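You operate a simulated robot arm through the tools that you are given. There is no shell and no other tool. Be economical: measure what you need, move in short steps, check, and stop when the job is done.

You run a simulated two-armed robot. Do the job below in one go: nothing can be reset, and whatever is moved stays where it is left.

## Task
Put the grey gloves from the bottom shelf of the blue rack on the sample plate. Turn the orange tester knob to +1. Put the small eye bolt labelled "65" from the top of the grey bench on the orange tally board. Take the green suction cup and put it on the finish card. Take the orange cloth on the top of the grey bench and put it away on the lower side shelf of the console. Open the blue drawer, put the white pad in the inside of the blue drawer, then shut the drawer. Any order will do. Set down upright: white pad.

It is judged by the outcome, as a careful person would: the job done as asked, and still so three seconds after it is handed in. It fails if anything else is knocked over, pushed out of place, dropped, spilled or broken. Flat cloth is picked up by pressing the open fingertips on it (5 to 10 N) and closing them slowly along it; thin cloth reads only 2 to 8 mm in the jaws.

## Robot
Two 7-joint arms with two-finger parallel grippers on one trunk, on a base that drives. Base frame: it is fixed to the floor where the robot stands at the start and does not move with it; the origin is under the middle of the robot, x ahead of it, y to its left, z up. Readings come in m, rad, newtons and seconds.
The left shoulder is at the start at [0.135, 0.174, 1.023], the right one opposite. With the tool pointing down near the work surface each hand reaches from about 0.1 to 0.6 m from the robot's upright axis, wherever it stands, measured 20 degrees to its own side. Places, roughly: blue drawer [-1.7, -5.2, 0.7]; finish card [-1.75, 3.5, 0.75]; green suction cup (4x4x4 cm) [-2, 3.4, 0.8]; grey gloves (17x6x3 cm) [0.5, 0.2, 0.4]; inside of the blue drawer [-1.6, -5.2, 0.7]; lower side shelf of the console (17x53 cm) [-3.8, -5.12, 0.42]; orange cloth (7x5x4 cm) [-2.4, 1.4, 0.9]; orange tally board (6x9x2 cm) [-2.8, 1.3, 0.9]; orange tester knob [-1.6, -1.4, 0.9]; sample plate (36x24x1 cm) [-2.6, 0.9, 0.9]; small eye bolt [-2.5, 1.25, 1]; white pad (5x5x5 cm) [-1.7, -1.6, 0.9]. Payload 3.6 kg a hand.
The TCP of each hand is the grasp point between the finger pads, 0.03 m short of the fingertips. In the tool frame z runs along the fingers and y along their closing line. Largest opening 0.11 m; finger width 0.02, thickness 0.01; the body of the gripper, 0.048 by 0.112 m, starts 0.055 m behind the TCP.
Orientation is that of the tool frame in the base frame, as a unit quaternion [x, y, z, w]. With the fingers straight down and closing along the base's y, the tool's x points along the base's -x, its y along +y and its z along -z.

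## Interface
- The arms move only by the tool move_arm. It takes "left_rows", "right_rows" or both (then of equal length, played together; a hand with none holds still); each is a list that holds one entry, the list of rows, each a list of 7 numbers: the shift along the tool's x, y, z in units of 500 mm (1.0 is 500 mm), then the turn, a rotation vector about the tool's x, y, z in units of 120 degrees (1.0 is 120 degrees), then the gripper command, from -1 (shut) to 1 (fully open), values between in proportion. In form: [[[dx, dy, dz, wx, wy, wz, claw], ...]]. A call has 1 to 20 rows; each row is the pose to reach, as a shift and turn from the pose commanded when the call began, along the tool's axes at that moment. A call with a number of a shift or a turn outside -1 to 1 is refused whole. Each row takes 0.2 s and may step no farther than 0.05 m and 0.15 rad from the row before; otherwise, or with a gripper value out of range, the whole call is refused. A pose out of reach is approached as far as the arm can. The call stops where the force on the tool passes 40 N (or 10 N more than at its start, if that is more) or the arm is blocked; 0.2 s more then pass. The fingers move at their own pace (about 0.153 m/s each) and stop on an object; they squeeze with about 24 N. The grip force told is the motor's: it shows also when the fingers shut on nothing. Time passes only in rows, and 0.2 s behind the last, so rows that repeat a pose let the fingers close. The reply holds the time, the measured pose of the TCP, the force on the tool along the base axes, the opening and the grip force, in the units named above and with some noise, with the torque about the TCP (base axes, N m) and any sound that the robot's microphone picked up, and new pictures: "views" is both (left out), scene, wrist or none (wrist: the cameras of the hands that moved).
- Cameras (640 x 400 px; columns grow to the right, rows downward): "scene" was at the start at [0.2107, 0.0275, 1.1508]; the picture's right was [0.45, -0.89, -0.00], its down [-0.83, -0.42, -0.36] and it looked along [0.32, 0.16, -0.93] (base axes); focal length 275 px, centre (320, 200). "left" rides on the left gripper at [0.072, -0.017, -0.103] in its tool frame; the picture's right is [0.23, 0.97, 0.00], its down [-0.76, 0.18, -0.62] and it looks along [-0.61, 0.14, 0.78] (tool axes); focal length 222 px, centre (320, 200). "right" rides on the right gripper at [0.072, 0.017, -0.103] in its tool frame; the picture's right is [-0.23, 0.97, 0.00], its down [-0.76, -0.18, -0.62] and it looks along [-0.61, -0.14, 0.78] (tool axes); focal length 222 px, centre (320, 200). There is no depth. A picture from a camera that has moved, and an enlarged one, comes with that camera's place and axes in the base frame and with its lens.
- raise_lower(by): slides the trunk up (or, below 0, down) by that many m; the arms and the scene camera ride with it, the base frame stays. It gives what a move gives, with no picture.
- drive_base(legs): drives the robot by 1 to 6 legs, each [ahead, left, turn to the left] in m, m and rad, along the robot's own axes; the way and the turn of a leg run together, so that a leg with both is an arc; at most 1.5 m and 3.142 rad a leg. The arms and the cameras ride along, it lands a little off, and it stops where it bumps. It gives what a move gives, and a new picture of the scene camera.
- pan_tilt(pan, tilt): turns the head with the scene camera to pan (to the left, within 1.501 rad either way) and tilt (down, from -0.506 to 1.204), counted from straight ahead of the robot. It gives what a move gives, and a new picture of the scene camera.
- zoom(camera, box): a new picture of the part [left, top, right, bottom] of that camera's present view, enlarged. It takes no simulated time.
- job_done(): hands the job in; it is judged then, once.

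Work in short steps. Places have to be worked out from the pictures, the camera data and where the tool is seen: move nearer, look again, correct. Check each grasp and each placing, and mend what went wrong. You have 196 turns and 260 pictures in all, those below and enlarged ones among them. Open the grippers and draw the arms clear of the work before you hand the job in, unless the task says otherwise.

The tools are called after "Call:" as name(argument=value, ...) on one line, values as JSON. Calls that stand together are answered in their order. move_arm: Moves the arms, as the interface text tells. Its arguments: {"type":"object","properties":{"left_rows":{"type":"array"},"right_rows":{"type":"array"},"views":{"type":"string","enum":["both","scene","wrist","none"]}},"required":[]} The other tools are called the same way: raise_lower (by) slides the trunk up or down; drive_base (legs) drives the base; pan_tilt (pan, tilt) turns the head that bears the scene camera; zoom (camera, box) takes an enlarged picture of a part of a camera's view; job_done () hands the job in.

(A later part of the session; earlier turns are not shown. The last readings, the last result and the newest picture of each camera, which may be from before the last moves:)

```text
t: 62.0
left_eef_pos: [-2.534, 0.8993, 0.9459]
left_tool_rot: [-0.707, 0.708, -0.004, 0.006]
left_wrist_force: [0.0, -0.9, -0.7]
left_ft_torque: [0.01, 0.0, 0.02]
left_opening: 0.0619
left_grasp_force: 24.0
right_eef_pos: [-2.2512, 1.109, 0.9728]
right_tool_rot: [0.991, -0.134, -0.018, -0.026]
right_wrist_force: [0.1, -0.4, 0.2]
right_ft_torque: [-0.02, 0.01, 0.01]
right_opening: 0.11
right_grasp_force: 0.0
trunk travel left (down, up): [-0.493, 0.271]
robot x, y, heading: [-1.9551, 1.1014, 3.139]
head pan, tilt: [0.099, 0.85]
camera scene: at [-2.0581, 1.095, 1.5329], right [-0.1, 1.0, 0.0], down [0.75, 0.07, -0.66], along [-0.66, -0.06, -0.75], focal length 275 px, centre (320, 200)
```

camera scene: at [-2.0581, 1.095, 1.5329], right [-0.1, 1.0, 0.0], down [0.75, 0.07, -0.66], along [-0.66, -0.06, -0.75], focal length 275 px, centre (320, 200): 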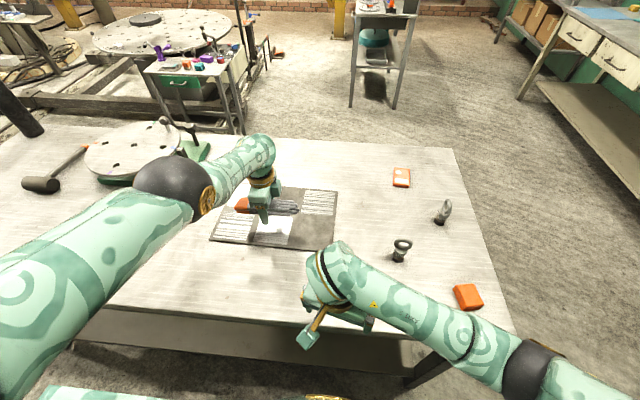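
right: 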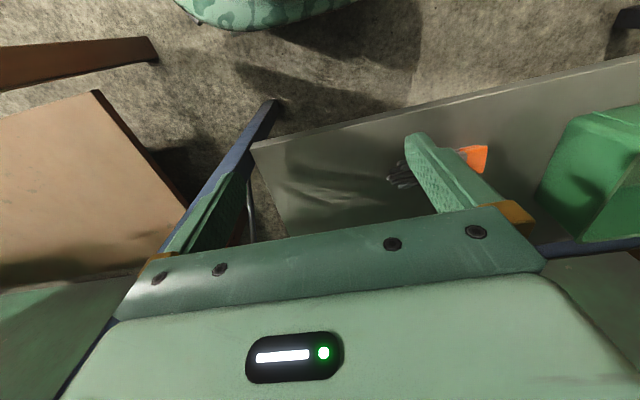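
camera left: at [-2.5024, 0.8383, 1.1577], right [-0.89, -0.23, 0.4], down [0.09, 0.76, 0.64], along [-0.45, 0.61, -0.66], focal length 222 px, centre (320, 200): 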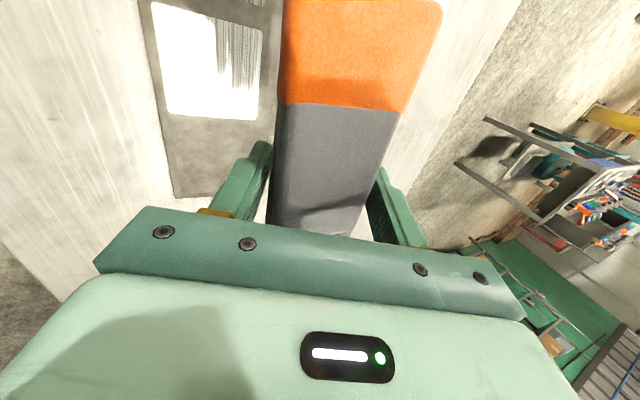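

The gloves hang over the plate's middle. I lower until contact.

Call:
move_arm(left_rows=[[[0, 0, 0.03, 0, 0, 0, -1], [0, 0, 0.05, 0, 0, 0, -1], [0, 0, 0.06, 0, 0, 0, -1], [0, 0, 0.068, 0, 0, 0, -1], [0, 0, 0.076, 0, 0, 0, -1]]], views="wrist")

```text
t: 63.2
left_eef_pos: [-2.5222, 0.8946, 0.9152]
left_tool_rot: [-0.706, 0.708, -0.005, 0.006]
left_wrist_force: [0.6, -0.2, -1.2]
left_ft_torque: [0.0, -0.02, -0.02]
left_opening: 0.0618
left_grasp_force: 24.1
left hand out of reach, approached as far as the arm can: row 1, 2, 3, 4, 5
right_eef_pos: [-2.2515, 1.1084, 0.9738]
right_tool_rot: [0.991, -0.134, -0.017, -0.026]
right_wrist_force: [-0.6, 0.6, -0.6]
right_ft_torque: [-0.02, 0.06, -0.01]
right_opening: 0.1101
right_grasp_force: 0.0
trunk travel left (down, up): [-0.493, 0.271]
robot x, y, heading: [-1.9544, 1.0974, 3.142]
head pan, tilt: [0.099, 0.85]
camera left: at [-2.5062, 0.8232, 1.0175], right [-0.97, -0.23, -0.02], down [-0.19, 0.76, 0.62], along [-0.13, 0.61, -0.78], focal length 222 px, centre (320, 200)
```

left: 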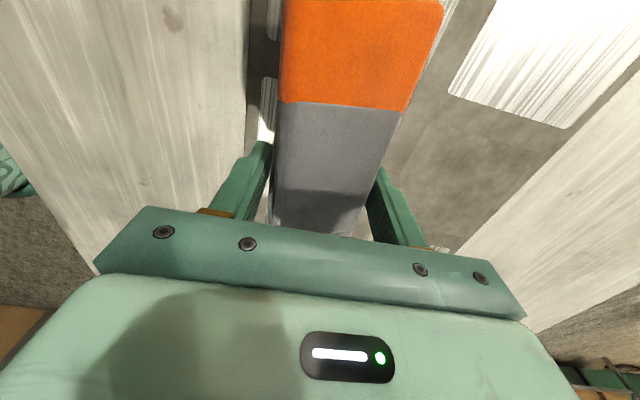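

The arm is at its reach limit, so I finish lowering with the trunk in small steps.

Call:
raise_lower(by=-0.012)

Call:
zoom(camera="scene", box=[200, 160, 360, 260])

```text
t: 63.8
left_eef_pos: [-2.5206, 0.8942, 0.9023]
left_tool_rot: [-0.707, 0.707, -0.005, 0.006]
left_wrist_force: [0.1, 0.3, -0.6]
left_ft_torque: [0.03, -0.04, -0.03]
left_opening: 0.0617
left_grasp_force: 23.8
right_eef_pos: [-2.2518, 1.1079, 0.9605]
right_tool_rot: [0.99, -0.135, -0.017, -0.027]
right_wrist_force: [0.1, -0.4, -0.1]
right_ft_torque: [-0.01, -0.03, 0.01]
right_opening: 0.11
right_grasp_force: 0.0
trunk travel left (down, up): [-0.481, 0.283]
robot x, y, heading: [-1.9562, 1.102, 3.143]
head pan, tilt: [0.099, 0.85]
```

```text
4.00 times, centred on (280, 210) of scene
camera zoom: at [-2.0597, 1.0949, 1.5208], right [-0.1, 1.0, 0.0], down [0.75, 0.07, -0.66], along [-0.66, -0.06, -0.75], focal length 1100 px, centre (480, 160)
```

zoom: 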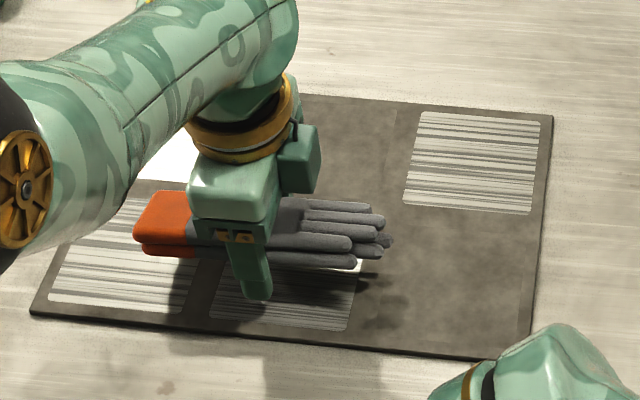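

The tip is about 1–2 cm above the plate. I lower further.

Call:
raise_lower(by=-0.01)

```text
t: 64.4
left_eef_pos: [-2.5226, 0.8961, 0.8929]
left_tool_rot: [-0.706, 0.708, -0.005, 0.006]
left_wrist_force: [0.4, -0.1, -0.5]
left_ft_torque: [0.03, -0.01, 0.02]
left_opening: 0.0617
left_grasp_force: 23.6
right_eef_pos: [-2.2511, 1.1072, 0.9521]
right_tool_rot: [0.991, -0.134, -0.017, -0.026]
right_wrist_force: [0.2, -0.1, -1.6]
right_ft_torque: [-0.02, 0.0, -0.03]
right_opening: 0.11
right_grasp_force: 0.0
trunk travel left (down, up): [-0.471, 0.293]
robot x, y, heading: [-1.9549, 1.0998, 3.142]
head pan, tilt: [0.099, 0.85]
```

No contact force yet; another small step.

Call:
raise_lower(by=-0.008)

Call:
zoom(camera="scene", box=[200, 160, 360, 260])

```text
t: 65.0
left_eef_pos: [-2.5227, 0.8943, 0.8872]
left_tool_rot: [-0.707, 0.708, -0.005, 0.004]
left_wrist_force: [5.5, -1.3, 15.6]
left_ft_torque: [-0.04, 0.48, 0.06]
left_opening: 0.0616
left_grasp_force: 24.1
right_eef_pos: [-2.2504, 1.11, 0.9437]
right_tool_rot: [0.991, -0.134, -0.019, -0.026]
right_wrist_force: [-0.8, 0.3, -0.2]
right_ft_torque: [0.02, 0.02, 0.01]
right_opening: 0.11
right_grasp_force: 0.0
trunk travel left (down, up): [-0.463, 0.301]
robot x, y, heading: [-1.9578, 1.1019, 3.138]
head pan, tilt: [0.099, 0.85]
```

```text
4.00 times, centred on (280, 210) of scene
camera zoom: at [-2.0603, 1.0955, 1.5031], right [-0.1, 1.0, 0.0], down [0.75, 0.07, -0.66], along [-0.66, -0.07, -0.75], focal length 1100 px, centre (480, 160)
```

zoom: 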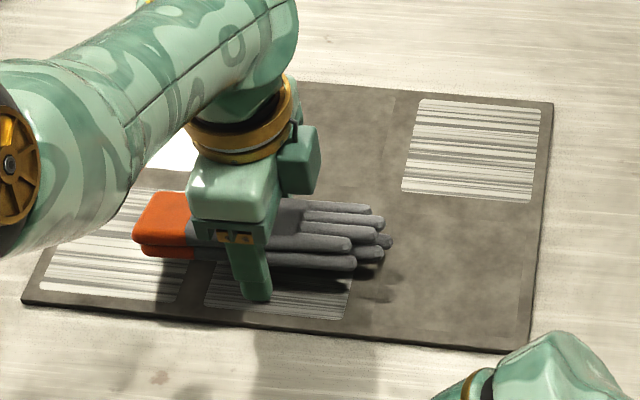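

Contact made (16 N). I open the fingers.

Call:
move_arm(left_rows=[[[0, 0, -0.004, 0, 0, 0, 0.3], [0, 0, -0.004, 0, 0, 0, 0.6], [0, 0, -0.004, 0, 0, 0, 0.8], [0, 0, -0.004, 0, 0, 0, 0.8]]], views="wrist")

Call:
zoom(camera="scene", box=[200, 160, 360, 260])

```text
t: 66.0
left_eef_pos: [-2.5218, 0.8958, 0.8863]
left_tool_rot: [-0.707, 0.707, -0.005, 0.007]
left_wrist_force: [5.8, 1.3, 9.7]
left_ft_torque: [0.09, 0.42, -0.11]
left_opening: 0.0962
left_grasp_force: 0.1
right_eef_pos: [-2.2496, 1.1096, 0.9431]
right_tool_rot: [0.99, -0.134, -0.019, -0.025]
right_wrist_force: [-0.5, 0.5, 0.3]
right_ft_torque: [-0.01, -0.01, -0.02]
right_opening: 0.11
right_grasp_force: 0.1
trunk travel left (down, up): [-0.463, 0.301]
robot x, y, heading: [-1.9532, 1.0995, 3.143]
head pan, tilt: [0.099, 0.85]
camera left: at [-2.5074, 0.8237, 0.9895], right [-0.97, -0.22, -0.02], down [-0.19, 0.76, 0.62], along [-0.13, 0.61, -0.78], focal length 222 px, centre (320, 200)
```

left: 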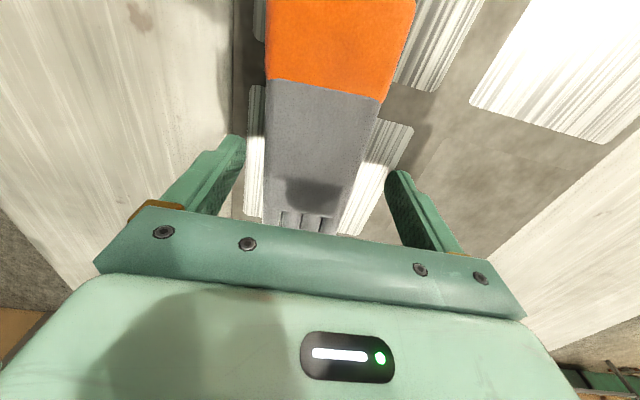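

```text
4.00 times, centred on (280, 210) of scene
camera zoom: at [-2.061, 1.0956, 1.5029], right [-0.1, 1.0, 0.0], down [0.75, 0.07, -0.66], along [-0.66, -0.07, -0.75], focal length 1100 px, centre (480, 160)
```

zoom: 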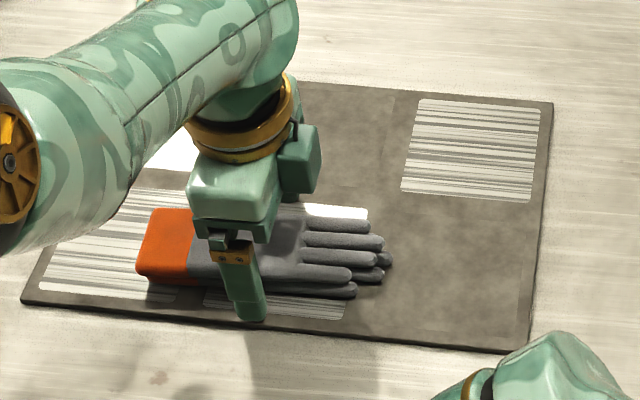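

The gloves lie flat on the plate. I lift the left hand straight off.

Call:
move_arm(left_rows=[[[0, 0, -0.05, 0, 0, 0, 1], [0, 0, -0.12, 0, 0, 0, 1], [0, 0, -0.2, 0, 0, 0, 1], [0, 0, -0.28, 0, 0, 0, 1], [0, -0.08, -0.3, 0, 0, 0, 1], [0, -0.16, -0.3, 0, 0, 0, 1], [0, -0.24, -0.3, 0, 0, 0, 1], [0, -0.3, -0.3, 0, 0, 0, 1]]], views="scene")

```text
t: 67.8
left_eef_pos: [-2.5659, 0.9062, 0.9951]
left_tool_rot: [-0.707, 0.708, -0.005, 0.007]
left_wrist_force: [0.1, -0.2, -0.9]
left_ft_torque: [-0.03, 0.01, 0.02]
left_opening: 0.1099
left_grasp_force: 0.0
left hand out of reach, approached as far as the arm can: row 1, 2, 3, 4, 5, 6, 7, 8
right_eef_pos: [-2.251, 1.11, 0.9432]
right_tool_rot: [0.99, -0.134, -0.018, -0.026]
right_wrist_force: [0.9, -0.3, -0.4]
right_ft_torque: [0.01, -0.01, -0.01]
right_opening: 0.1102
right_grasp_force: 0.0
trunk travel left (down, up): [-0.463, 0.301]
robot x, y, heading: [-1.9548, 1.0993, 3.141]
head pan, tilt: [0.099, 0.85]
camera scene: at [-2.0632, 1.0949, 1.5027], right [-0.1, 1.0, 0.0], down [0.75, 0.07, -0.66], along [-0.66, -0.06, -0.75], focal length 275 px, centre (320, 200)
```

scene: 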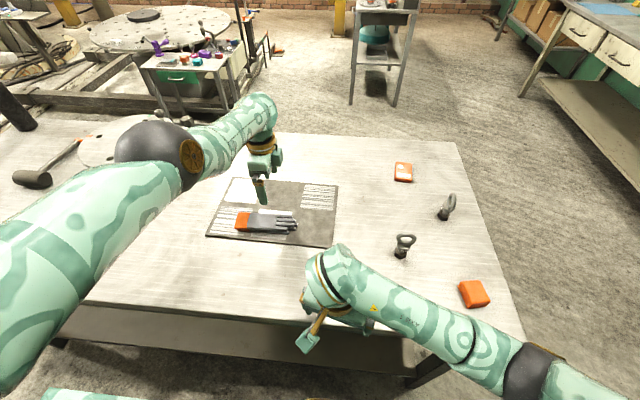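

Gloves are placed. The tally board is too far from this side; the bench's right end (y≈1.53) gives access to board, bolts and cloth. I zoom on the bolts for their labels first, and pull the left hand back.

Call:
zoom(camera="scene", box=[380, 150, 500, 310])

Call:
move_arm(left_rows=[[[0, -0.08, -0.04, 0, 0, 0, 1], [0, -0.16, -0.08, 0, 0, 0, 1], [0, -0.24, -0.12, 0, 0, 0, 1], [0, -0.32, -0.16, 0, 0, 0, 1], [0, -0.4, -0.16, 0, 0, 0, 1], [0, -0.48, -0.16, 0, 0, 0, 1], [0, -0.56, -0.16, 0, 0, 0, 1]]], views="none")

```text
2.50 times, centred on (440, 230) of scene
camera zoom: at [-2.0632, 1.0949, 1.5027], right [-0.1, 1.0, 0.0], down [0.75, 0.07, -0.66], along [-0.66, -0.06, -0.75], focal length 688 px, centre (20, 125)
```

zoom: 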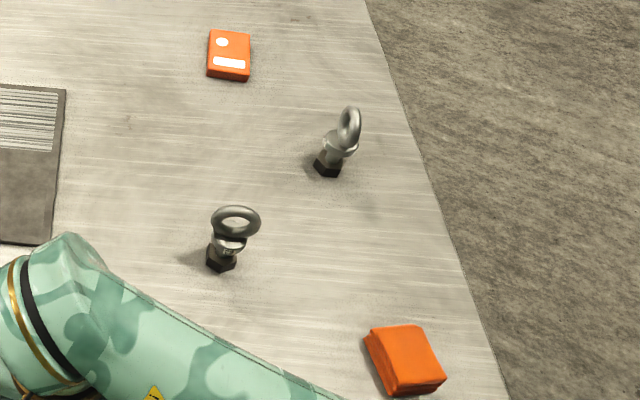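

```text
t: 69.4
left_eef_pos: [-2.5634, 0.9484, 1.0065]
left_tool_rot: [-0.706, 0.708, -0.007, 0.007]
left_wrist_force: [0.0, 0.1, -0.5]
left_ft_torque: [0.01, -0.01, -0.02]
left_opening: 0.11
left_grasp_force: 0.0
left hand out of reach, approached as far as the arm can: row 1, 2, 3, 4, 5, 6, 7
right_eef_pos: [-2.2517, 1.1093, 0.9436]
right_tool_rot: [0.991, -0.134, -0.017, -0.025]
right_wrist_force: [0.4, 0.0, 0.4]
right_ft_torque: [0.01, 0.01, 0.03]
right_opening: 0.1097
right_grasp_force: 0.1
trunk travel left (down, up): [-0.463, 0.301]
robot x, y, heading: [-1.9598, 1.1003, 3.144]
head pan, tilt: [0.099, 0.85]
```

The left arm won't draw back in this yaw. I raise the trunk for clearance and unwind the yaw by 90°.

Call:
raise_lower(by=0.15)

Call:
move_arm(left_rows=[[[0, 0, 0, 0, 0, -0.068, 1], [0, 0, 0, 0, 0, -0.136, 1], [0, 0, 0, 0, 0, -0.205, 1], [0, 0, 0, 0, 0, -0.273, 1], [0, 0, 0, 0, 0, -0.341, 1], [0, 0, 0, 0, 0, -0.409, 1], [0, -0.05, 0, 0, 0, -0.477, 1], [0, -0.1, 0, 0, 0, -0.545, 1], [0, -0.15, 0, 0, 0, -0.614, 1], [0, -0.2, 0, 0, 0, -0.682, 1], [0, -0.25, 0, 0, 0, -0.75, 1]]], views="scene")

```text
t: 71.1
left_eef_pos: [-2.5626, 0.9495, 1.1784]
left_tool_rot: [-0.706, 0.708, 0.006, -0.005]
left_wrist_force: [0.4, -0.6, 0.0]
left_ft_torque: [-0.04, -0.02, -0.06]
left_opening: 0.1099
left_grasp_force: 0.0
right_eef_pos: [-2.251, 1.1083, 1.0928]
right_tool_rot: [0.99, -0.135, -0.018, -0.027]
right_wrist_force: [0.0, 0.1, 1.3]
right_ft_torque: [0.01, 0.01, 0.01]
right_opening: 0.1099
right_grasp_force: 0.1
trunk travel left (down, up): [-0.613, 0.151]
robot x, y, heading: [-1.9534, 1.1036, 3.139]
head pan, tilt: [0.099, 0.85]
```

```text
t: 73.5
left_eef_pos: [-2.5502, 0.9698, 1.1458]
left_tool_rot: [1.0, 0.0, -0.008, 0.0]
left_wrist_force: [-0.5, -0.1, 0.9]
left_ft_torque: [0.0, 0.03, 0.03]
left_opening: 0.1101
left_grasp_force: 0.1
left hand out of reach, approached as far as the arm can: row 7, 8, 9, 10, 11
right_eef_pos: [-2.2517, 1.1095, 1.0918]
right_tool_rot: [0.991, -0.134, -0.017, -0.026]
right_wrist_force: [-0.2, -0.8, -1.4]
right_ft_torque: [0.01, 0.01, 0.05]
right_opening: 0.11
right_grasp_force: 0.1
trunk travel left (down, up): [-0.613, 0.151]
robot x, y, heading: [-1.9603, 1.1025, 3.138]
head pan, tilt: [0.099, 0.85]
camera scene: at [-2.0466, 1.0951, 1.6534], right [-0.1, 1.0, 0.0], down [0.75, 0.07, -0.66], along [-0.66, -0.07, -0.75], focal length 275 px, centre (320, 200)
```

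scene: 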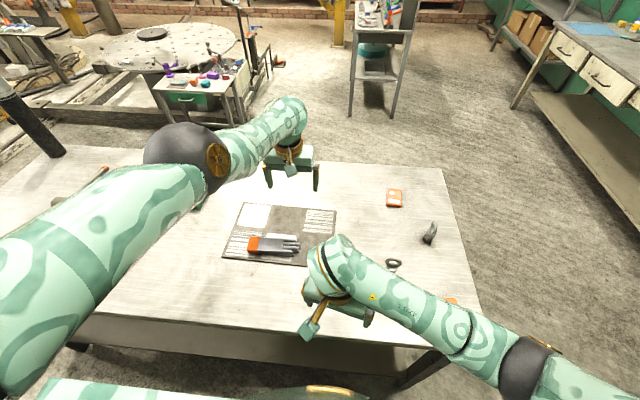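

Yaw restored. Now I retract the left hand toward the body.

Call:
move_arm(left_rows=[[[0.08, 0.02, 0, 0, 0, 0, 1], [0.16, 0.04, 0, 0, 0, 0, 1], [0.24, 0.07, 0, 0, 0, 0, 1], [0.32, 0.1, 0, 0, 0, 0, 1], [0.4, 0.12, 0, 0, 0, 0, 1], [0.48, 0.14, 0, 0, 0, 0, 1], [0.54, 0.14, 0, 0, 0, 0, 1]]], views="none")

```text
t: 75.1
left_eef_pos: [-2.5102, 0.9245, 1.0265]
left_tool_rot: [1.0, -0.001, -0.008, -0.001]
left_wrist_force: [-0.6, 0.1, 1.0]
left_ft_torque: [0.01, -0.01, 0.02]
left_opening: 0.11
left_grasp_force: 0.1
left hand out of reach, approached as far as the arm can: row 1, 2, 3, 4, 5, 6, 7
right_eef_pos: [-2.2516, 1.1094, 1.093]
right_tool_rot: [0.991, -0.133, -0.018, -0.025]
right_wrist_force: [0.2, -0.5, 0.6]
right_ft_torque: [0.0, 0.01, 0.01]
right_opening: 0.1101
right_grasp_force: 0.1
trunk travel left (down, up): [-0.613, 0.151]
robot x, y, heading: [-1.9522, 1.1033, 3.141]
head pan, tilt: [0.099, 0.85]
```

Seems a wrist joint limit with the tool upright. I tilt it forward 30° again and rise.

Call:
move_arm(left_rows=[[[0, 0, -0.04, 0, -0.065, 0, 1], [0, 0, -0.08, 0, -0.13, 0, 1], [0, 0, -0.12, 0, -0.195, 0, 1], [0, 0, -0.16, 0, -0.25, 0, 1], [0, 0, -0.2, 0, -0.25, 0, 1]]], views="scene")

```text
t: 76.3
left_eef_pos: [-2.6146, 0.9461, 1.0795]
left_tool_rot: [0.964, -0.002, -0.266, -0.001]
left_wrist_force: [0.2, -0.7, -0.2]
left_ft_torque: [0.02, 0.0, -0.02]
left_opening: 0.1102
left_grasp_force: 0.0
left hand out of reach, approached as far as the arm can: row 1, 2, 3, 4, 5
right_eef_pos: [-2.2518, 1.1095, 1.0937]
right_tool_rot: [0.991, -0.134, -0.017, -0.026]
right_wrist_force: [-1.3, 0.1, 1.0]
right_ft_torque: [0.03, 0.0, 0.0]
right_opening: 0.11
right_grasp_force: 0.1
trunk travel left (down, up): [-0.613, 0.151]
robot x, y, heading: [-1.9579, 1.0981, 3.141]
head pan, tilt: [0.099, 0.85]
camera scene: at [-2.0466, 1.0952, 1.6534], right [-0.1, 1.0, 0.0], down [0.75, 0.07, -0.66], along [-0.66, -0.07, -0.75], focal length 275 px, centre (320, 200)
```

scene: 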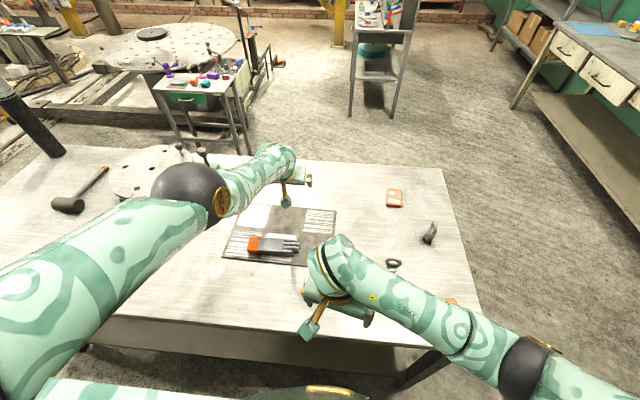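

Now I retract along the horizontal with this tilt.

Call:
move_arm(left_rows=[[[0.06, 0, -0.04, 0, 0, 0, 1], [0.12, 0, -0.08, 0, 0, 0, 1], [0.18, 0, -0.12, 0, 0, 0, 1], [0.24, 0, -0.16, 0, 0, 0, 1], [0.3, 0, -0.2, 0, 0, 0, 1], [0.36, 0, -0.24, 0, 0, 0, 1], [0.43, 0, -0.28, 0, 0, 0, 1]]], views="none")

```text
t: 77.9
left_eef_pos: [-2.5282, 1.0068, 0.9688]
left_tool_rot: [0.963, -0.001, -0.268, -0.001]
left_wrist_force: [0.4, -1.1, 0.2]
left_ft_torque: [-0.01, 0.03, -0.02]
left_opening: 0.1099
left_grasp_force: 0.0
left hand out of reach, approached as far as the arm can: row 1, 2, 3, 4, 5, 6, 7
right_eef_pos: [-2.2506, 1.1078, 1.0934]
right_tool_rot: [0.991, -0.134, -0.017, -0.026]
right_wrist_force: [-0.2, -0.3, -0.1]
right_ft_torque: [0.05, 0.0, 0.0]
right_opening: 0.1099
right_grasp_force: 0.1
trunk travel left (down, up): [-0.613, 0.151]
robot x, y, heading: [-1.955, 1.1003, 3.14]
head pan, tilt: [0.099, 0.85]
```

The elbow seems straight (singular). I try a straight upward move to get the elbow to flex.

Call:
move_arm(left_rows=[[[-0.04, 0, -0.07, 0, 0, 0, 1], [-0.08, 0, -0.14, 0, 0, 0, 1], [-0.12, 0, -0.2, 0, 0, 0, 1], [-0.15, 0, -0.26, 0, 0, 0, 1], [-0.19, 0, -0.32, 0, 0, 0, 1], [-0.22, 0, -0.38, 0, 0, 0, 1]]], views="scene")

```text
t: 79.3
left_eef_pos: [-2.6244, 1.0353, 1.1569]
left_tool_rot: [0.964, -0.001, -0.265, 0.0]
left_wrist_force: [0.0, 0.3, 0.4]
left_ft_torque: [0.0, 0.02, -0.02]
left_opening: 0.11
left_grasp_force: 0.1
left hand out of reach, approached as far as the arm can: row 1, 2, 3, 4, 5, 6
right_eef_pos: [-2.2518, 1.1084, 1.0931]
right_tool_rot: [0.991, -0.133, -0.018, -0.025]
right_wrist_force: [0.3, 0.4, 0.7]
right_ft_torque: [0.02, 0.01, -0.02]
right_opening: 0.1102
right_grasp_force: 0.2
trunk travel left (down, up): [-0.613, 0.151]
robot x, y, heading: [-1.9595, 1.1025, 3.136]
head pan, tilt: [0.099, 0.85]
camera scene: at [-2.0464, 1.0955, 1.6534], right [-0.1, 1.0, 0.0], down [0.75, 0.07, -0.66], along [-0.66, -0.07, -0.75], focal length 275 px, centre (320, 200)
```

scene: 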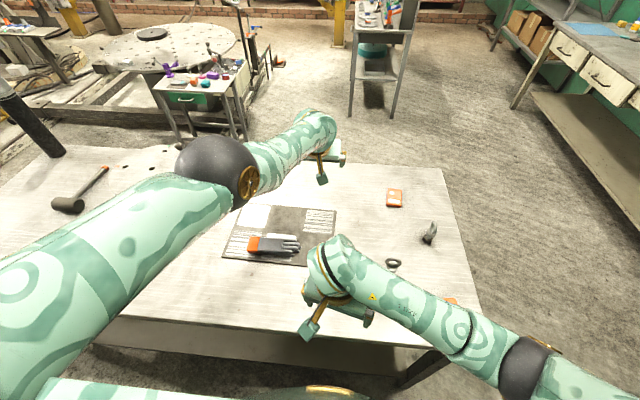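

Still stuck on a sphere. I test with a sideways move to the left.

Call:
move_arm(left_rows=[[[0, 0.08, 0, 0, 0, 0, 1], [0, 0.16, 0, 0, 0, 0, 1], [0, 0.24, 0, 0, 0, 0, 1], [0, 0.32, 0, 0, 0, 0, 1], [0, 0.4, 0, 0, 0, 0, 1]]], views="scene")

```text
t: 80.5
left_eef_pos: [-2.6483, 0.8329, 1.1513]
left_tool_rot: [0.964, -0.001, -0.266, -0.002]
left_wrist_force: [-0.3, -0.4, -0.5]
left_ft_torque: [0.03, -0.02, 0.0]
left_opening: 0.1101
left_grasp_force: 0.0
left hand out of reach, approached as far as the arm can: row 1, 2, 3, 4, 5
right_eef_pos: [-2.2511, 1.1086, 1.094]
right_tool_rot: [0.99, -0.134, -0.018, -0.026]
right_wrist_force: [0.0, -0.1, 0.7]
right_ft_torque: [0.03, -0.04, 0.0]
right_opening: 0.11
right_grasp_force: 0.0
trunk travel left (down, up): [-0.613, 0.151]
robot x, y, heading: [-1.9588, 1.0996, 3.14]
head pan, tilt: [0.099, 0.85]
camera scene: at [-2.0464, 1.0936, 1.6534], right [-0.1, 1.0, 0.0], down [0.75, 0.07, -0.66], along [-0.66, -0.06, -0.75], focal length 275 px, centre (320, 200)
```

scene: 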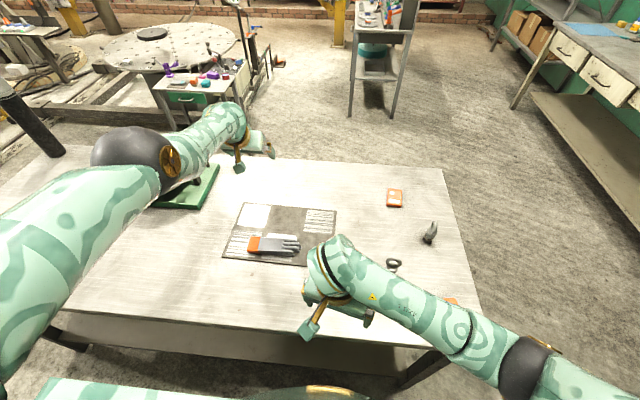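

Test: a zero move, to learn whether the standing commanded pose itself is out of reach.

Call:
move_arm(left_rows=[[[0, 0, 0, 0, 0, 0, 1]]], views="none")

```text
t: 80.9
left_eef_pos: [-2.6479, 0.8339, 1.1511]
left_tool_rot: [0.964, -0.001, -0.267, -0.001]
left_wrist_force: [0.4, 0.6, -0.2]
left_ft_torque: [0.0, -0.02, -0.02]
left_opening: 0.1099
left_grasp_force: 0.0
right_eef_pos: [-2.251, 1.1095, 1.0928]
right_tool_rot: [0.991, -0.133, -0.018, -0.026]
right_wrist_force: [-0.9, 0.6, 0.5]
right_ft_torque: [-0.01, 0.03, -0.02]
right_opening: 0.1102
right_grasp_force: 0.0
trunk travel left (down, up): [-0.613, 0.151]
robot x, y, heading: [-1.9547, 1.1013, 3.141]
head pan, tilt: [0.099, 0.85]
```

The pose resets to the reached one, so it is a local singularity; flexing seems tied to moving inward (+y). I move the right hand aside first.

Call:
move_arm(right_rows=[[[0, -0.08, 0, 0, 0, 0, 1], [0, -0.16, 0, 0, 0, 0, 1], [0, -0.24, 0, 0, 0, 0, 1], [0, -0.32, 0, 0, 0, 0, 1], [0, -0.4, 0, 0, 0, 0, 1]]], left_rows=[[[0.01, -0.08, -0.02, 0, 0, 0, 1], [0.03, -0.16, -0.04, 0, 0, 0, 1], [0.05, -0.24, -0.06, 0, 0, 0, 1], [0.07, -0.3, -0.09, 0, 0, 0, 1], [0.1, -0.38, -0.12, 0, 0, 0, 1]]], views="none")

```text
t: 82.1
left_eef_pos: [-2.621, 1.0417, 1.1639]
left_tool_rot: [0.964, -0.001, -0.266, 0.0]
left_wrist_force: [0.6, -0.3, 0.0]
left_ft_torque: [-0.01, 0.04, 0.04]
left_opening: 0.1098
left_grasp_force: 0.1
left hand out of reach, approached as far as the arm can: row 1, 2, 3, 4, 5
right_eef_pos: [-2.1957, 1.3027, 1.1016]
right_tool_rot: [0.991, -0.134, -0.018, -0.024]
right_wrist_force: [-0.1, 1.1, -0.1]
right_ft_torque: [0.0, -0.02, -0.01]
right_opening: 0.1102
right_grasp_force: 0.1
trunk travel left (down, up): [-0.613, 0.151]
robot x, y, heading: [-1.9541, 1.1013, 3.141]
head pan, tilt: [0.099, 0.85]
```

The arm is straight at the elbow; changing pitch should flex it. I pitch the tool backward while drawing the hand in about the wrist.

Call:
move_arm(left_rows=[[[0.05, 0, -0.03, 0, 0.068, 0, 1], [0.1, 0, -0.06, 0, 0.136, 0, 1], [0.15, 0, -0.09, 0, 0.205, 0, 1], [0.2, 0, -0.12, 0, 0.273, 0, 1], [0.25, 0, -0.15, 0, 0.341, 0, 1], [0.3, 0, -0.18, 0, 0.409, 0, 1]]], views="none")

```text
t: 83.5
left_eef_pos: [-2.4677, 1.0465, 1.1585]
left_tool_rot: [0.987, -0.002, 0.16, 0.0]
left_wrist_force: [0.4, -0.6, 0.0]
left_ft_torque: [0.01, -0.01, -0.01]
left_opening: 0.11
left_grasp_force: 0.1
left hand out of reach, approached as far as the arm can: row 1, 2, 3, 4, 5, 6
right_eef_pos: [-2.1969, 1.3005, 1.1023]
right_tool_rot: [0.991, -0.134, -0.017, -0.025]
right_wrist_force: [-0.3, -0.1, -1.0]
right_ft_torque: [-0.02, 0.0, -0.01]
right_opening: 0.1102
right_grasp_force: 0.1
trunk travel left (down, up): [-0.613, 0.151]
robot x, y, heading: [-1.9583, 1.0966, 3.141]
head pan, tilt: [0.099, 0.85]
```

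No release that way. Now the opposite: pitch forward strongly while easing inward.

Call:
move_arm(left_rows=[[[-0.02, 0, -0.02, 0, -0.066, 0, 1], [-0.04, 0, -0.04, 0, -0.132, 0, 1], [-0.06, 0, -0.06, 0, -0.198, 0, 1], [-0.08, 0, -0.08, 0, -0.264, 0, 1], [-0.1, 0, -0.1, 0, -0.33, 0, 1], [-0.12, 0, -0.12, 0, -0.396, 0, 1], [-0.14, 0, -0.14, 0, -0.46, 0, 1], [-0.158, 0, -0.158, 0, -0.525, 0, 1]]], views="scene")

```text
t: 85.3
left_eef_pos: [-2.6427, 1.0792, 1.1848]
left_tool_rot: [0.924, -0.001, -0.382, 0.0]
left_wrist_force: [-0.5, -0.7, 0.4]
left_ft_torque: [-0.03, -0.01, -0.01]
left_opening: 0.1099
left_grasp_force: 0.1
left hand out of reach, approached as far as the arm can: row 1, 2, 3, 4, 5, 6, 7, 8
right_eef_pos: [-2.1978, 1.3001, 1.1012]
right_tool_rot: [0.99, -0.134, -0.018, -0.026]
right_wrist_force: [0.0, 0.6, -0.1]
right_ft_torque: [-0.03, 0.02, 0.0]
right_opening: 0.1101
right_grasp_force: 0.1
trunk travel left (down, up): [-0.613, 0.151]
robot x, y, heading: [-1.9546, 1.0999, 3.143]
head pan, tilt: [0.099, 0.85]
camera scene: at [-2.0465, 1.0954, 1.6534], right [-0.1, 1.0, 0.0], down [0.75, 0.07, -0.66], along [-0.66, -0.07, -0.75], focal length 275 px, centre (320, 200)
```

scene: 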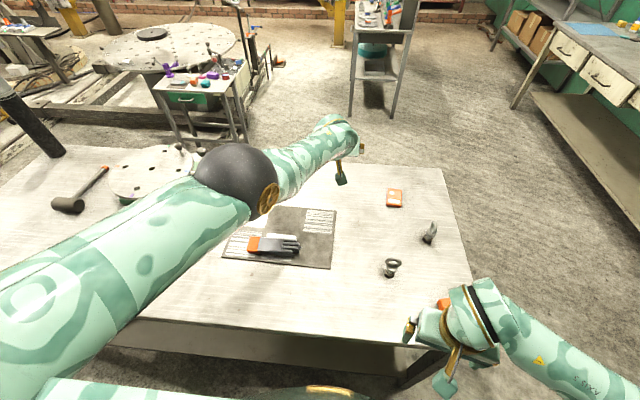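

The locked distance suggests the elbow slipped past straight to its limit. I push outward along the arm first, then draw in again.

Call:
move_arm(left_rows=[[[0, 0, 0.08, 0, 0, 0, 1], [0, 0, 0.16, 0, 0, 0, 1], [0, 0, 0.24, 0, 0.03, 0, 1], [0, 0, 0.3, 0, 0.08, 0, 1], [0, 0, 0.22, 0, 0.14, 0, 1], [0, 0, 0.14, 0, 0.2, 0, 1], [0, 0, 0.06, 0, 0.2, 0, 1], [0, 0, -0.02, 0, 0.2, 0, 1], [0, 0, -0.1, 0, 0.2, 0, 1], [0, 0, -0.18, 0, 0.2, 0, 1], [0, 0, -0.26, 0, 0.2, 0, 1], [0, 0, -0.34, 0, 0.2, 0, 1]]], views="none")

```text
t: 87.9
left_eef_pos: [-2.5212, 1.0796, 1.3045]
left_tool_rot: [0.983, -0.001, -0.181, -0.001]
left_wrist_force: [0.1, 0.0, 0.0]
left_ft_torque: [-0.01, 0.01, 0.0]
left_opening: 0.1101
left_grasp_force: 0.0
left hand out of reach, approached as far as the arm can: row 1, 2, 3, 4, 5, 6, 7, 8, 9
right_eef_pos: [-2.196, 1.3006, 1.1022]
right_tool_rot: [0.991, -0.133, -0.018, -0.025]
right_wrist_force: [-0.1, -0.7, -0.1]
right_ft_torque: [0.01, 0.01, -0.04]
right_opening: 0.1098
right_grasp_force: 0.1
trunk travel left (down, up): [-0.613, 0.151]
robot x, y, heading: [-1.9591, 1.0992, 3.141]
head pan, tilt: [0.099, 0.85]
```

Freed. I now retract the left hand to a compact pose on its own side.

Call:
move_arm(left_rows=[[[0.06, 0.04, 0, 0, 0, 0, 1], [0.12, 0.08, 0, 0, 0, 0, 1], [0.18, 0.12, 0, 0, 0, 0, 1], [0.24, 0.17, 0, 0, 0, 0, 1], [0.3, 0.22, 0, 0, 0, 0, 1], [0.36, 0.27, 0, 0, 0, 0, 1], [0.42, 0.32, 0, 0, 0, 0, 1], [0.46, 0.36, 0, 0, 0, 0, 1]]], views="scene")

```text
t: 88.8
left_eef_pos: [-2.4802, 1.0028, 1.366]
left_tool_rot: [0.96, 0.011, -0.278, 0.014]
left_wrist_force: [0.6, -0.7, -0.5]
left_ft_torque: [-0.03, -0.01, -0.02]
left_opening: 0.1101
left_grasp_force: 0.0
right_eef_pos: [-2.1973, 1.3, 1.1012]
right_tool_rot: [0.991, -0.134, -0.017, -0.027]
right_wrist_force: [-1.0, -0.5, -0.5]
right_ft_torque: [0.03, 0.01, 0.0]
right_opening: 0.11
right_grasp_force: 0.0
trunk travel left (down, up): [-0.613, 0.151]
robot x, y, heading: [-1.9546, 1.1015, 3.136]
head pan, tilt: [0.099, 0.85]
stopped in row 4 (left hand): the arm was blocked; the commanded pose is now the measured one
camera scene: at [-2.0458, 1.0951, 1.6534], right [-0.1, 1.0, 0.0], down [0.75, 0.07, -0.66], along [-0.66, -0.06, -0.75], focal length 275 px, centre (320, 200)
```

scene: 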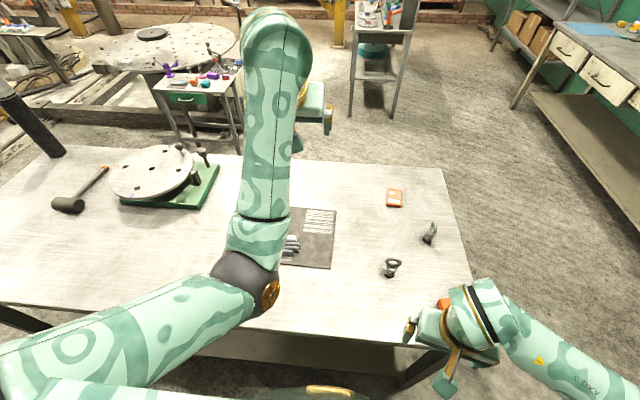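

The elbow now hangs down and something blocked. I try moving sideways to the left with a little forward.

Call:
move_arm(left_rows=[[[0, 0.06, 0, 0, 0, 0, 1], [0, 0.12, 0, 0, 0, 0, 1], [0, 0.2, 0, 0, 0, 0, 1], [0, 0.28, 0, 0, 0, 0, 1], [0, 0.36, 0, 0, 0, 0, 1], [0, 0.44, 0, 0, 0, 0, 1]]], views="scene")

```text
t: 90.2
left_eef_pos: [-2.4751, 0.7842, 1.3674]
left_tool_rot: [0.961, 0.008, -0.275, 0.008]
left_wrist_force: [-0.1, -0.1, 0.0]
left_ft_torque: [0.04, 0.0, -0.01]
left_opening: 0.11
left_grasp_force: 0.1
right_eef_pos: [-2.1972, 1.2986, 1.1024]
right_tool_rot: [0.991, -0.134, -0.018, -0.026]
right_wrist_force: [-0.3, -0.1, -0.1]
right_ft_torque: [0.04, 0.04, 0.01]
right_opening: 0.11
right_grasp_force: 0.1
trunk travel left (down, up): [-0.613, 0.151]
robot x, y, heading: [-1.9561, 1.103, 3.137]
head pan, tilt: [0.099, 0.85]
camera scene: at [-2.0467, 1.0938, 1.6534], right [-0.1, 1.0, 0.0], down [0.75, 0.07, -0.66], along [-0.66, -0.06, -0.75], focal length 275 px, centre (320, 200)
```

scene: 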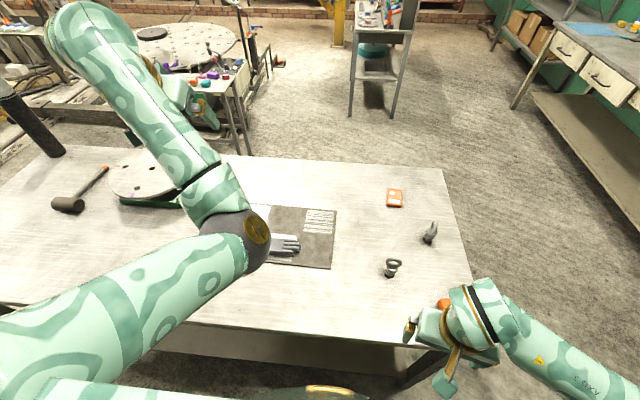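

It moves freely now. I retract toward the body here.

Call:
move_arm(left_rows=[[[0.05, 0.02, -0.03, 0, 0, 0, 1], [0.1, 0.04, -0.06, 0, 0, 0, 1], [0.15, 0.06, -0.09, 0, 0, 0, 1], [0.2, 0.06, -0.12, 0, 0, 0, 1], [0.25, 0.06, -0.12, 0, 0, 0, 1], [0.3, 0.06, -0.12, 0, 0, 0, 1]]], views="scene")

```text
t: 91.5
left_eef_pos: [-2.3558, 0.7387, 1.3175]
left_tool_rot: [0.957, 0.014, -0.289, 0.016]
left_wrist_force: [0.1, 0.3, -0.5]
left_ft_torque: [0.0, -0.03, 0.02]
left_opening: 0.11
left_grasp_force: 0.1
left hand out of reach, approached as far as the arm can: row 3, 4, 5, 6
right_eef_pos: [-2.1963, 1.2989, 1.1028]
right_tool_rot: [0.991, -0.133, -0.017, -0.026]
right_wrist_force: [0.4, -0.5, -0.3]
right_ft_torque: [0.0, 0.02, -0.01]
right_opening: 0.1102
right_grasp_force: 0.1
trunk travel left (down, up): [-0.613, 0.151]
robot x, y, heading: [-1.9536, 1.1021, 3.139]
head pan, tilt: [0.099, 0.85]
camera scene: at [-2.0457, 1.0945, 1.6534], right [-0.1, 1.0, 0.0], down [0.75, 0.07, -0.66], along [-0.66, -0.06, -0.75], focal length 275 px, centre (320, 200)
```

scene: 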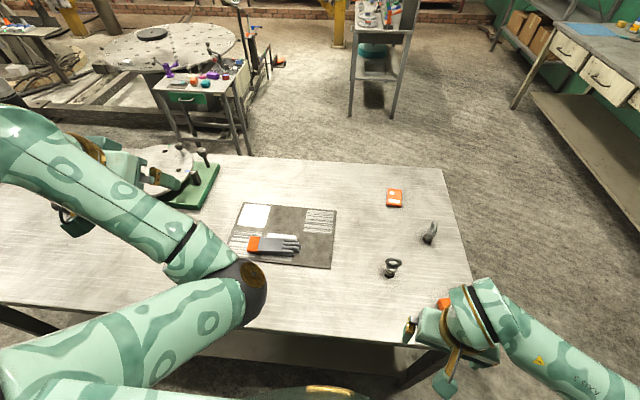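

The left arm is parked well enough. I back off and drive round to the bench's right end, facing it (-y), to work with the right arm.

Call:
drive_base(legs=[[-0.4, 0, 0], [0, -0.95, 0], [0, 0, 1.571], [0, -0.5, 0]])

Call:
pan_tilt(pan=0, tilt=0.7)

```text
t: 105.0
left_eef_pos: [-1.6882, 1.6552, 1.3131]
left_tool_rot: [0.667, 0.69, -0.182, 0.215]
left_wrist_force: [-0.7, 0.0, 0.4]
left_ft_torque: [0.01, 0.01, -0.02]
left_opening: 0.1098
left_grasp_force: 0.2
right_eef_pos: [-2.2523, 1.8077, 1.1009]
right_tool_rot: [0.794, 0.607, -0.03, -0.007]
right_wrist_force: [0.2, 0.8, -0.5]
right_ft_torque: [-0.02, -0.01, -0.01]
right_opening: 0.1099
right_grasp_force: 0.0
trunk travel left (down, up): [-0.613, 0.151]
robot x, y, heading: [-2.0539, 2.0472, -1.567]
head pan, tilt: [0.099, 0.85]
camera scene: at [-2.0444, 1.9603, 1.6534], right [-0.99, -0.1, 0.0], down [-0.08, 0.75, -0.66], along [0.07, -0.66, -0.75], focal length 275 px, centre (320, 200)
```

scene: 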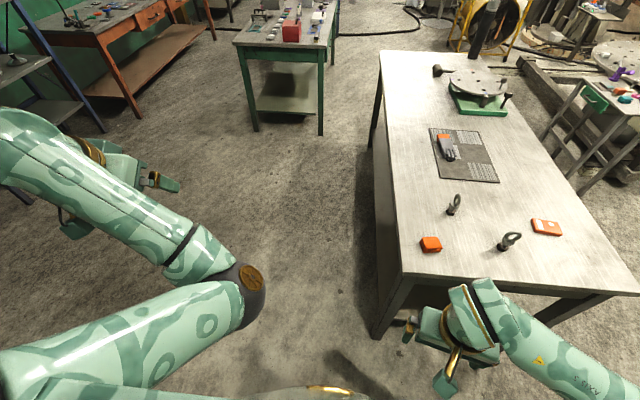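

```text
t: 105.7
left_eef_pos: [-1.6872, 1.6539, 1.3141]
left_tool_rot: [0.666, 0.691, -0.181, 0.217]
left_wrist_force: [0.0, -0.1, -0.2]
left_ft_torque: [0.01, 0.01, -0.03]
left_opening: 0.11
left_grasp_force: 0.0
right_eef_pos: [-2.2514, 1.8076, 1.1014]
right_tool_rot: [0.794, 0.607, -0.031, -0.005]
right_wrist_force: [0.8, 0.0, 0.4]
right_ft_torque: [0.03, -0.04, -0.03]
right_opening: 0.1098
right_grasp_force: 0.0
trunk travel left (down, up): [-0.613, 0.151]
robot x, y, heading: [-2.0495, 2.0493, -1.565]
head pan, tilt: [0.0, 0.7]
camera scene: at [-2.0526, 1.9532, 1.6656], right [-1.0, 0.0, 0.0], down [0.0, 0.64, -0.76], along [0.0, -0.76, -0.64], focal length 275 px, centre (320, 200)
```

scene: 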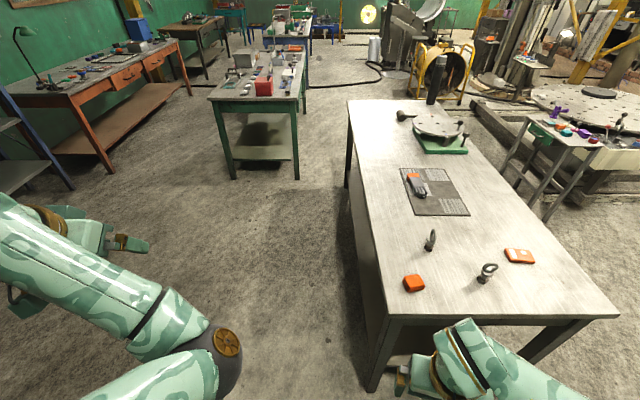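

Good view: eye bolts at (-2.48,1.26) and (-2.62,1.41), cloth (-2.36,1.43), board (-2.78,1.32). I drive into position.

Call:
drive_base(legs=[[0, -0.45, 0], [0.2, 0, 0]])

Call:
zoom(camera="scene", box=[260, 200, 440, 330])

```text
t: 109.6
left_eef_pos: [-2.1342, 1.4553, 1.3136]
left_tool_rot: [0.664, 0.692, -0.18, 0.218]
left_wrist_force: [0.6, -0.4, 0.0]
left_ft_torque: [0.02, 0.0, 0.0]
left_opening: 0.1101
left_grasp_force: 0.1
right_eef_pos: [-2.7005, 1.6069, 1.1026]
right_tool_rot: [0.793, 0.609, -0.03, -0.005]
right_wrist_force: [0.2, -0.3, -1.0]
right_ft_torque: [-0.02, 0.01, 0.04]
right_opening: 0.1101
right_grasp_force: 0.1
trunk travel left (down, up): [-0.613, 0.151]
robot x, y, heading: [-2.5082, 1.8496, -1.564]
head pan, tilt: [0.0, 0.7]
camera scene: at [-2.5016, 1.7523, 1.6656], right [-1.0, -0.01, 0.0], down [0.0, 0.64, -0.76], along [0.01, -0.76, -0.64], focal length 275 px, centre (320, 200)
```

scene: 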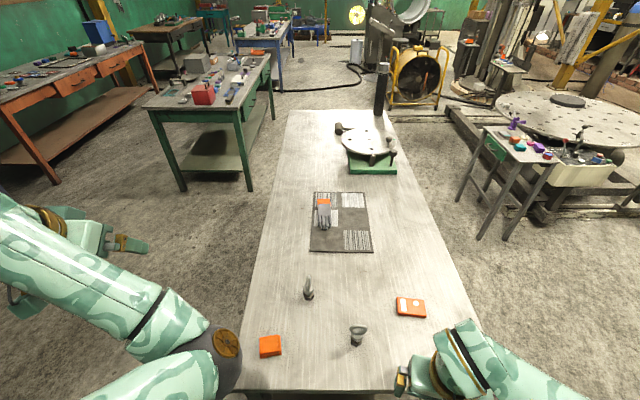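

```text
3.08 times, centred on (350, 265) of scene
camera zoom: at [-2.5016, 1.7523, 1.6656], right [-1.0, -0.01, 0.0], down [0.0, 0.64, -0.76], along [0.01, -0.76, -0.64], focal length 846 px, centre (228, 0)
```

zoom: 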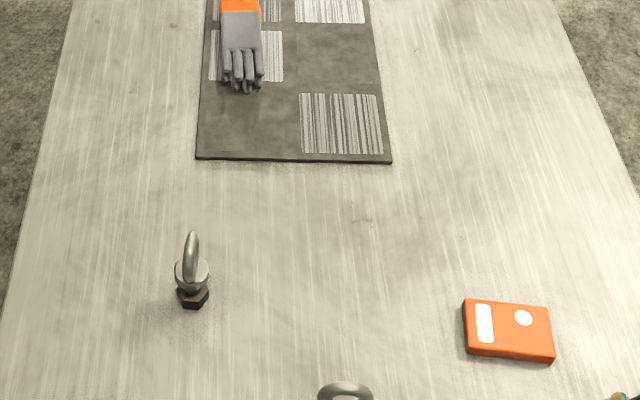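

Gloves sit well on the plate. Target bolt at about (-2.458,1.277), ~12 cm tall with ring normal along x; board at (-2.774,1.315). I shift the base and lower the trunk so the right arm has comfortable reach.

Call:
drive_base(legs=[[0.02, 0.1, 0]])

Call:
raise_lower(by=-0.12)

Call:
move_arm(right_rows=[[[0, 0, -0.08, 0, 0, -0.06, 0.2], [0, 0, -0.16, 0, 0, -0.125, 0.2]]], views="both")

```text
t: 110.7
left_eef_pos: [-2.0329, 1.4361, 1.3133]
left_tool_rot: [0.665, 0.692, -0.18, 0.217]
left_wrist_force: [-0.1, 0.1, -0.3]
left_ft_torque: [0.02, 0.01, -0.02]
left_opening: 0.1101
left_grasp_force: 0.0
right_eef_pos: [-2.6003, 1.5867, 1.102]
right_tool_rot: [0.793, 0.609, -0.031, -0.006]
right_wrist_force: [0.3, 0.0, -0.4]
right_ft_torque: [0.02, -0.02, 0.02]
right_opening: 0.1099
right_grasp_force: 0.0
trunk travel left (down, up): [-0.613, 0.151]
robot x, y, heading: [-2.4048, 1.8316, -1.562]
head pan, tilt: [0.0, 0.7]
camera scene: at [-2.4007, 1.7331, 1.6656], right [-1.0, -0.01, 0.0], down [0.0, 0.64, -0.76], along [0.0, -0.76, -0.64], focal length 275 px, centre (320, 200)
```

scene: 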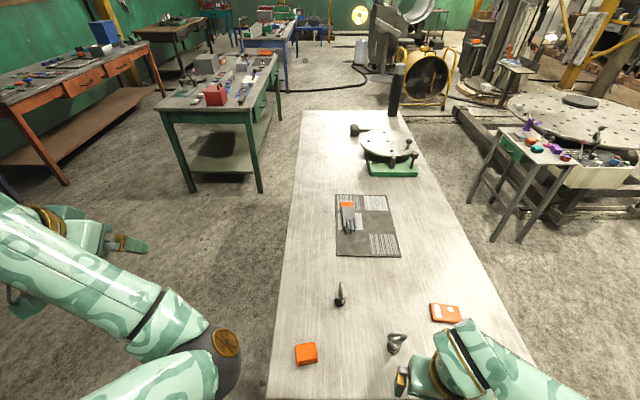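

```text
t: 112.2
left_eef_pos: [-2.0323, 1.4372, 1.1947]
left_tool_rot: [0.663, 0.693, -0.178, 0.22]
left_wrist_force: [0.2, 0.0, -1.1]
left_ft_torque: [-0.01, -0.02, -0.03]
left_opening: 0.1101
left_grasp_force: 0.1
right_eef_pos: [-2.6007, 1.588, 0.982]
right_tool_rot: [0.793, 0.609, -0.03, -0.005]
right_wrist_force: [0.0, -0.1, 0.7]
right_ft_torque: [-0.01, 0.01, 0.05]
right_opening: 0.1099
right_grasp_force: 0.0
trunk travel left (down, up): [-0.493, 0.271]
robot x, y, heading: [-2.4041, 1.8307, -1.564]
head pan, tilt: [0.0, 0.7]
```

```text
t: 112.8
left_eef_pos: [-2.0315, 1.4379, 1.1939]
left_tool_rot: [0.663, 0.692, -0.18, 0.22]
left_wrist_force: [0.2, -0.4, 0.2]
left_ft_torque: [0.0, 0.0, -0.01]
left_opening: 0.1099
left_grasp_force: 0.0
right_eef_pos: [-2.5962, 1.5894, 1.0604]
right_tool_rot: [0.705, 0.708, -0.03, -0.01]
right_wrist_force: [0.5, 0.8, 0.3]
right_ft_torque: [0.01, 0.02, 0.03]
right_opening: 0.0659
right_grasp_force: 0.0
trunk travel left (down, up): [-0.493, 0.271]
robot x, y, heading: [-2.4008, 1.8307, -1.564]
head pan, tilt: [0.0, 0.7]
camera scene: at [-2.4008, 1.7219, 1.5452], right [-1.0, -0.01, 0.0], down [0.0, 0.64, -0.76], along [0.0, -0.76, -0.64], focal length 275 px, centre (320, 200)
camera right: at [-2.5725, 1.665, 1.1607], right [0.97, -0.23, -0.05], down [-0.14, -0.74, 0.65], along [-0.18, -0.63, -0.76], focal length 222 px, centre (320, 200)
```

scene: 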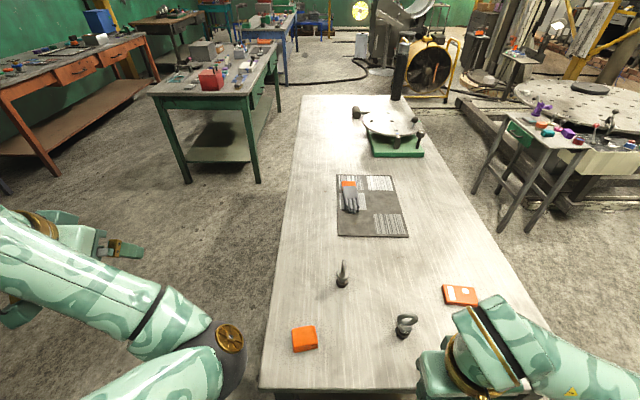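
right: 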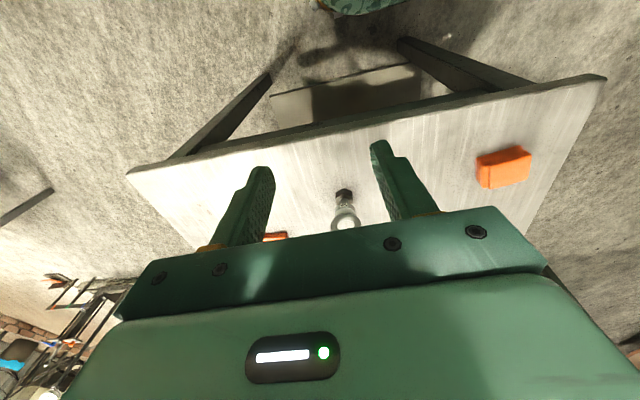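

I zoom on both bolts to find the label.

Call:
zoom(camera="scene", box=[320, 250, 430, 345])

```text
4.21 times, centred on (375, 298) of scene
camera zoom: at [-2.4008, 1.7219, 1.5452], right [-1.0, -0.01, 0.0], down [0.0, 0.64, -0.76], along [0.0, -0.76, -0.64], focal length 1158 px, centre (88, -210)
```

zoom: 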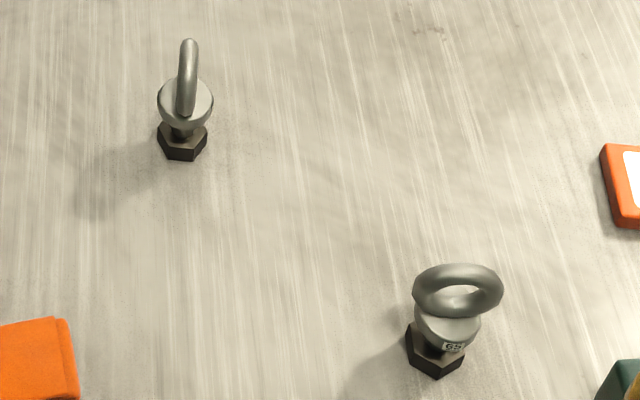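

The nearer bolt shows a tag; zoom tighter.

Call:
zoom(camera="scene", box=[388, 308, 418, 342])

```text
11.76 times, centred on (403, 325) of scene
camera zoom: at [-2.4008, 1.7219, 1.5452], right [-1.0, -0.01, 0.0], down [0.0, 0.64, -0.76], along [0.0, -0.76, -0.64], focal length 3236 px, centre (-656, -1271)
```

zoom: 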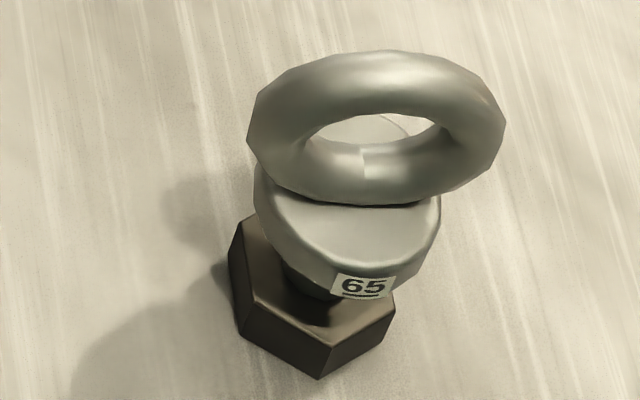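

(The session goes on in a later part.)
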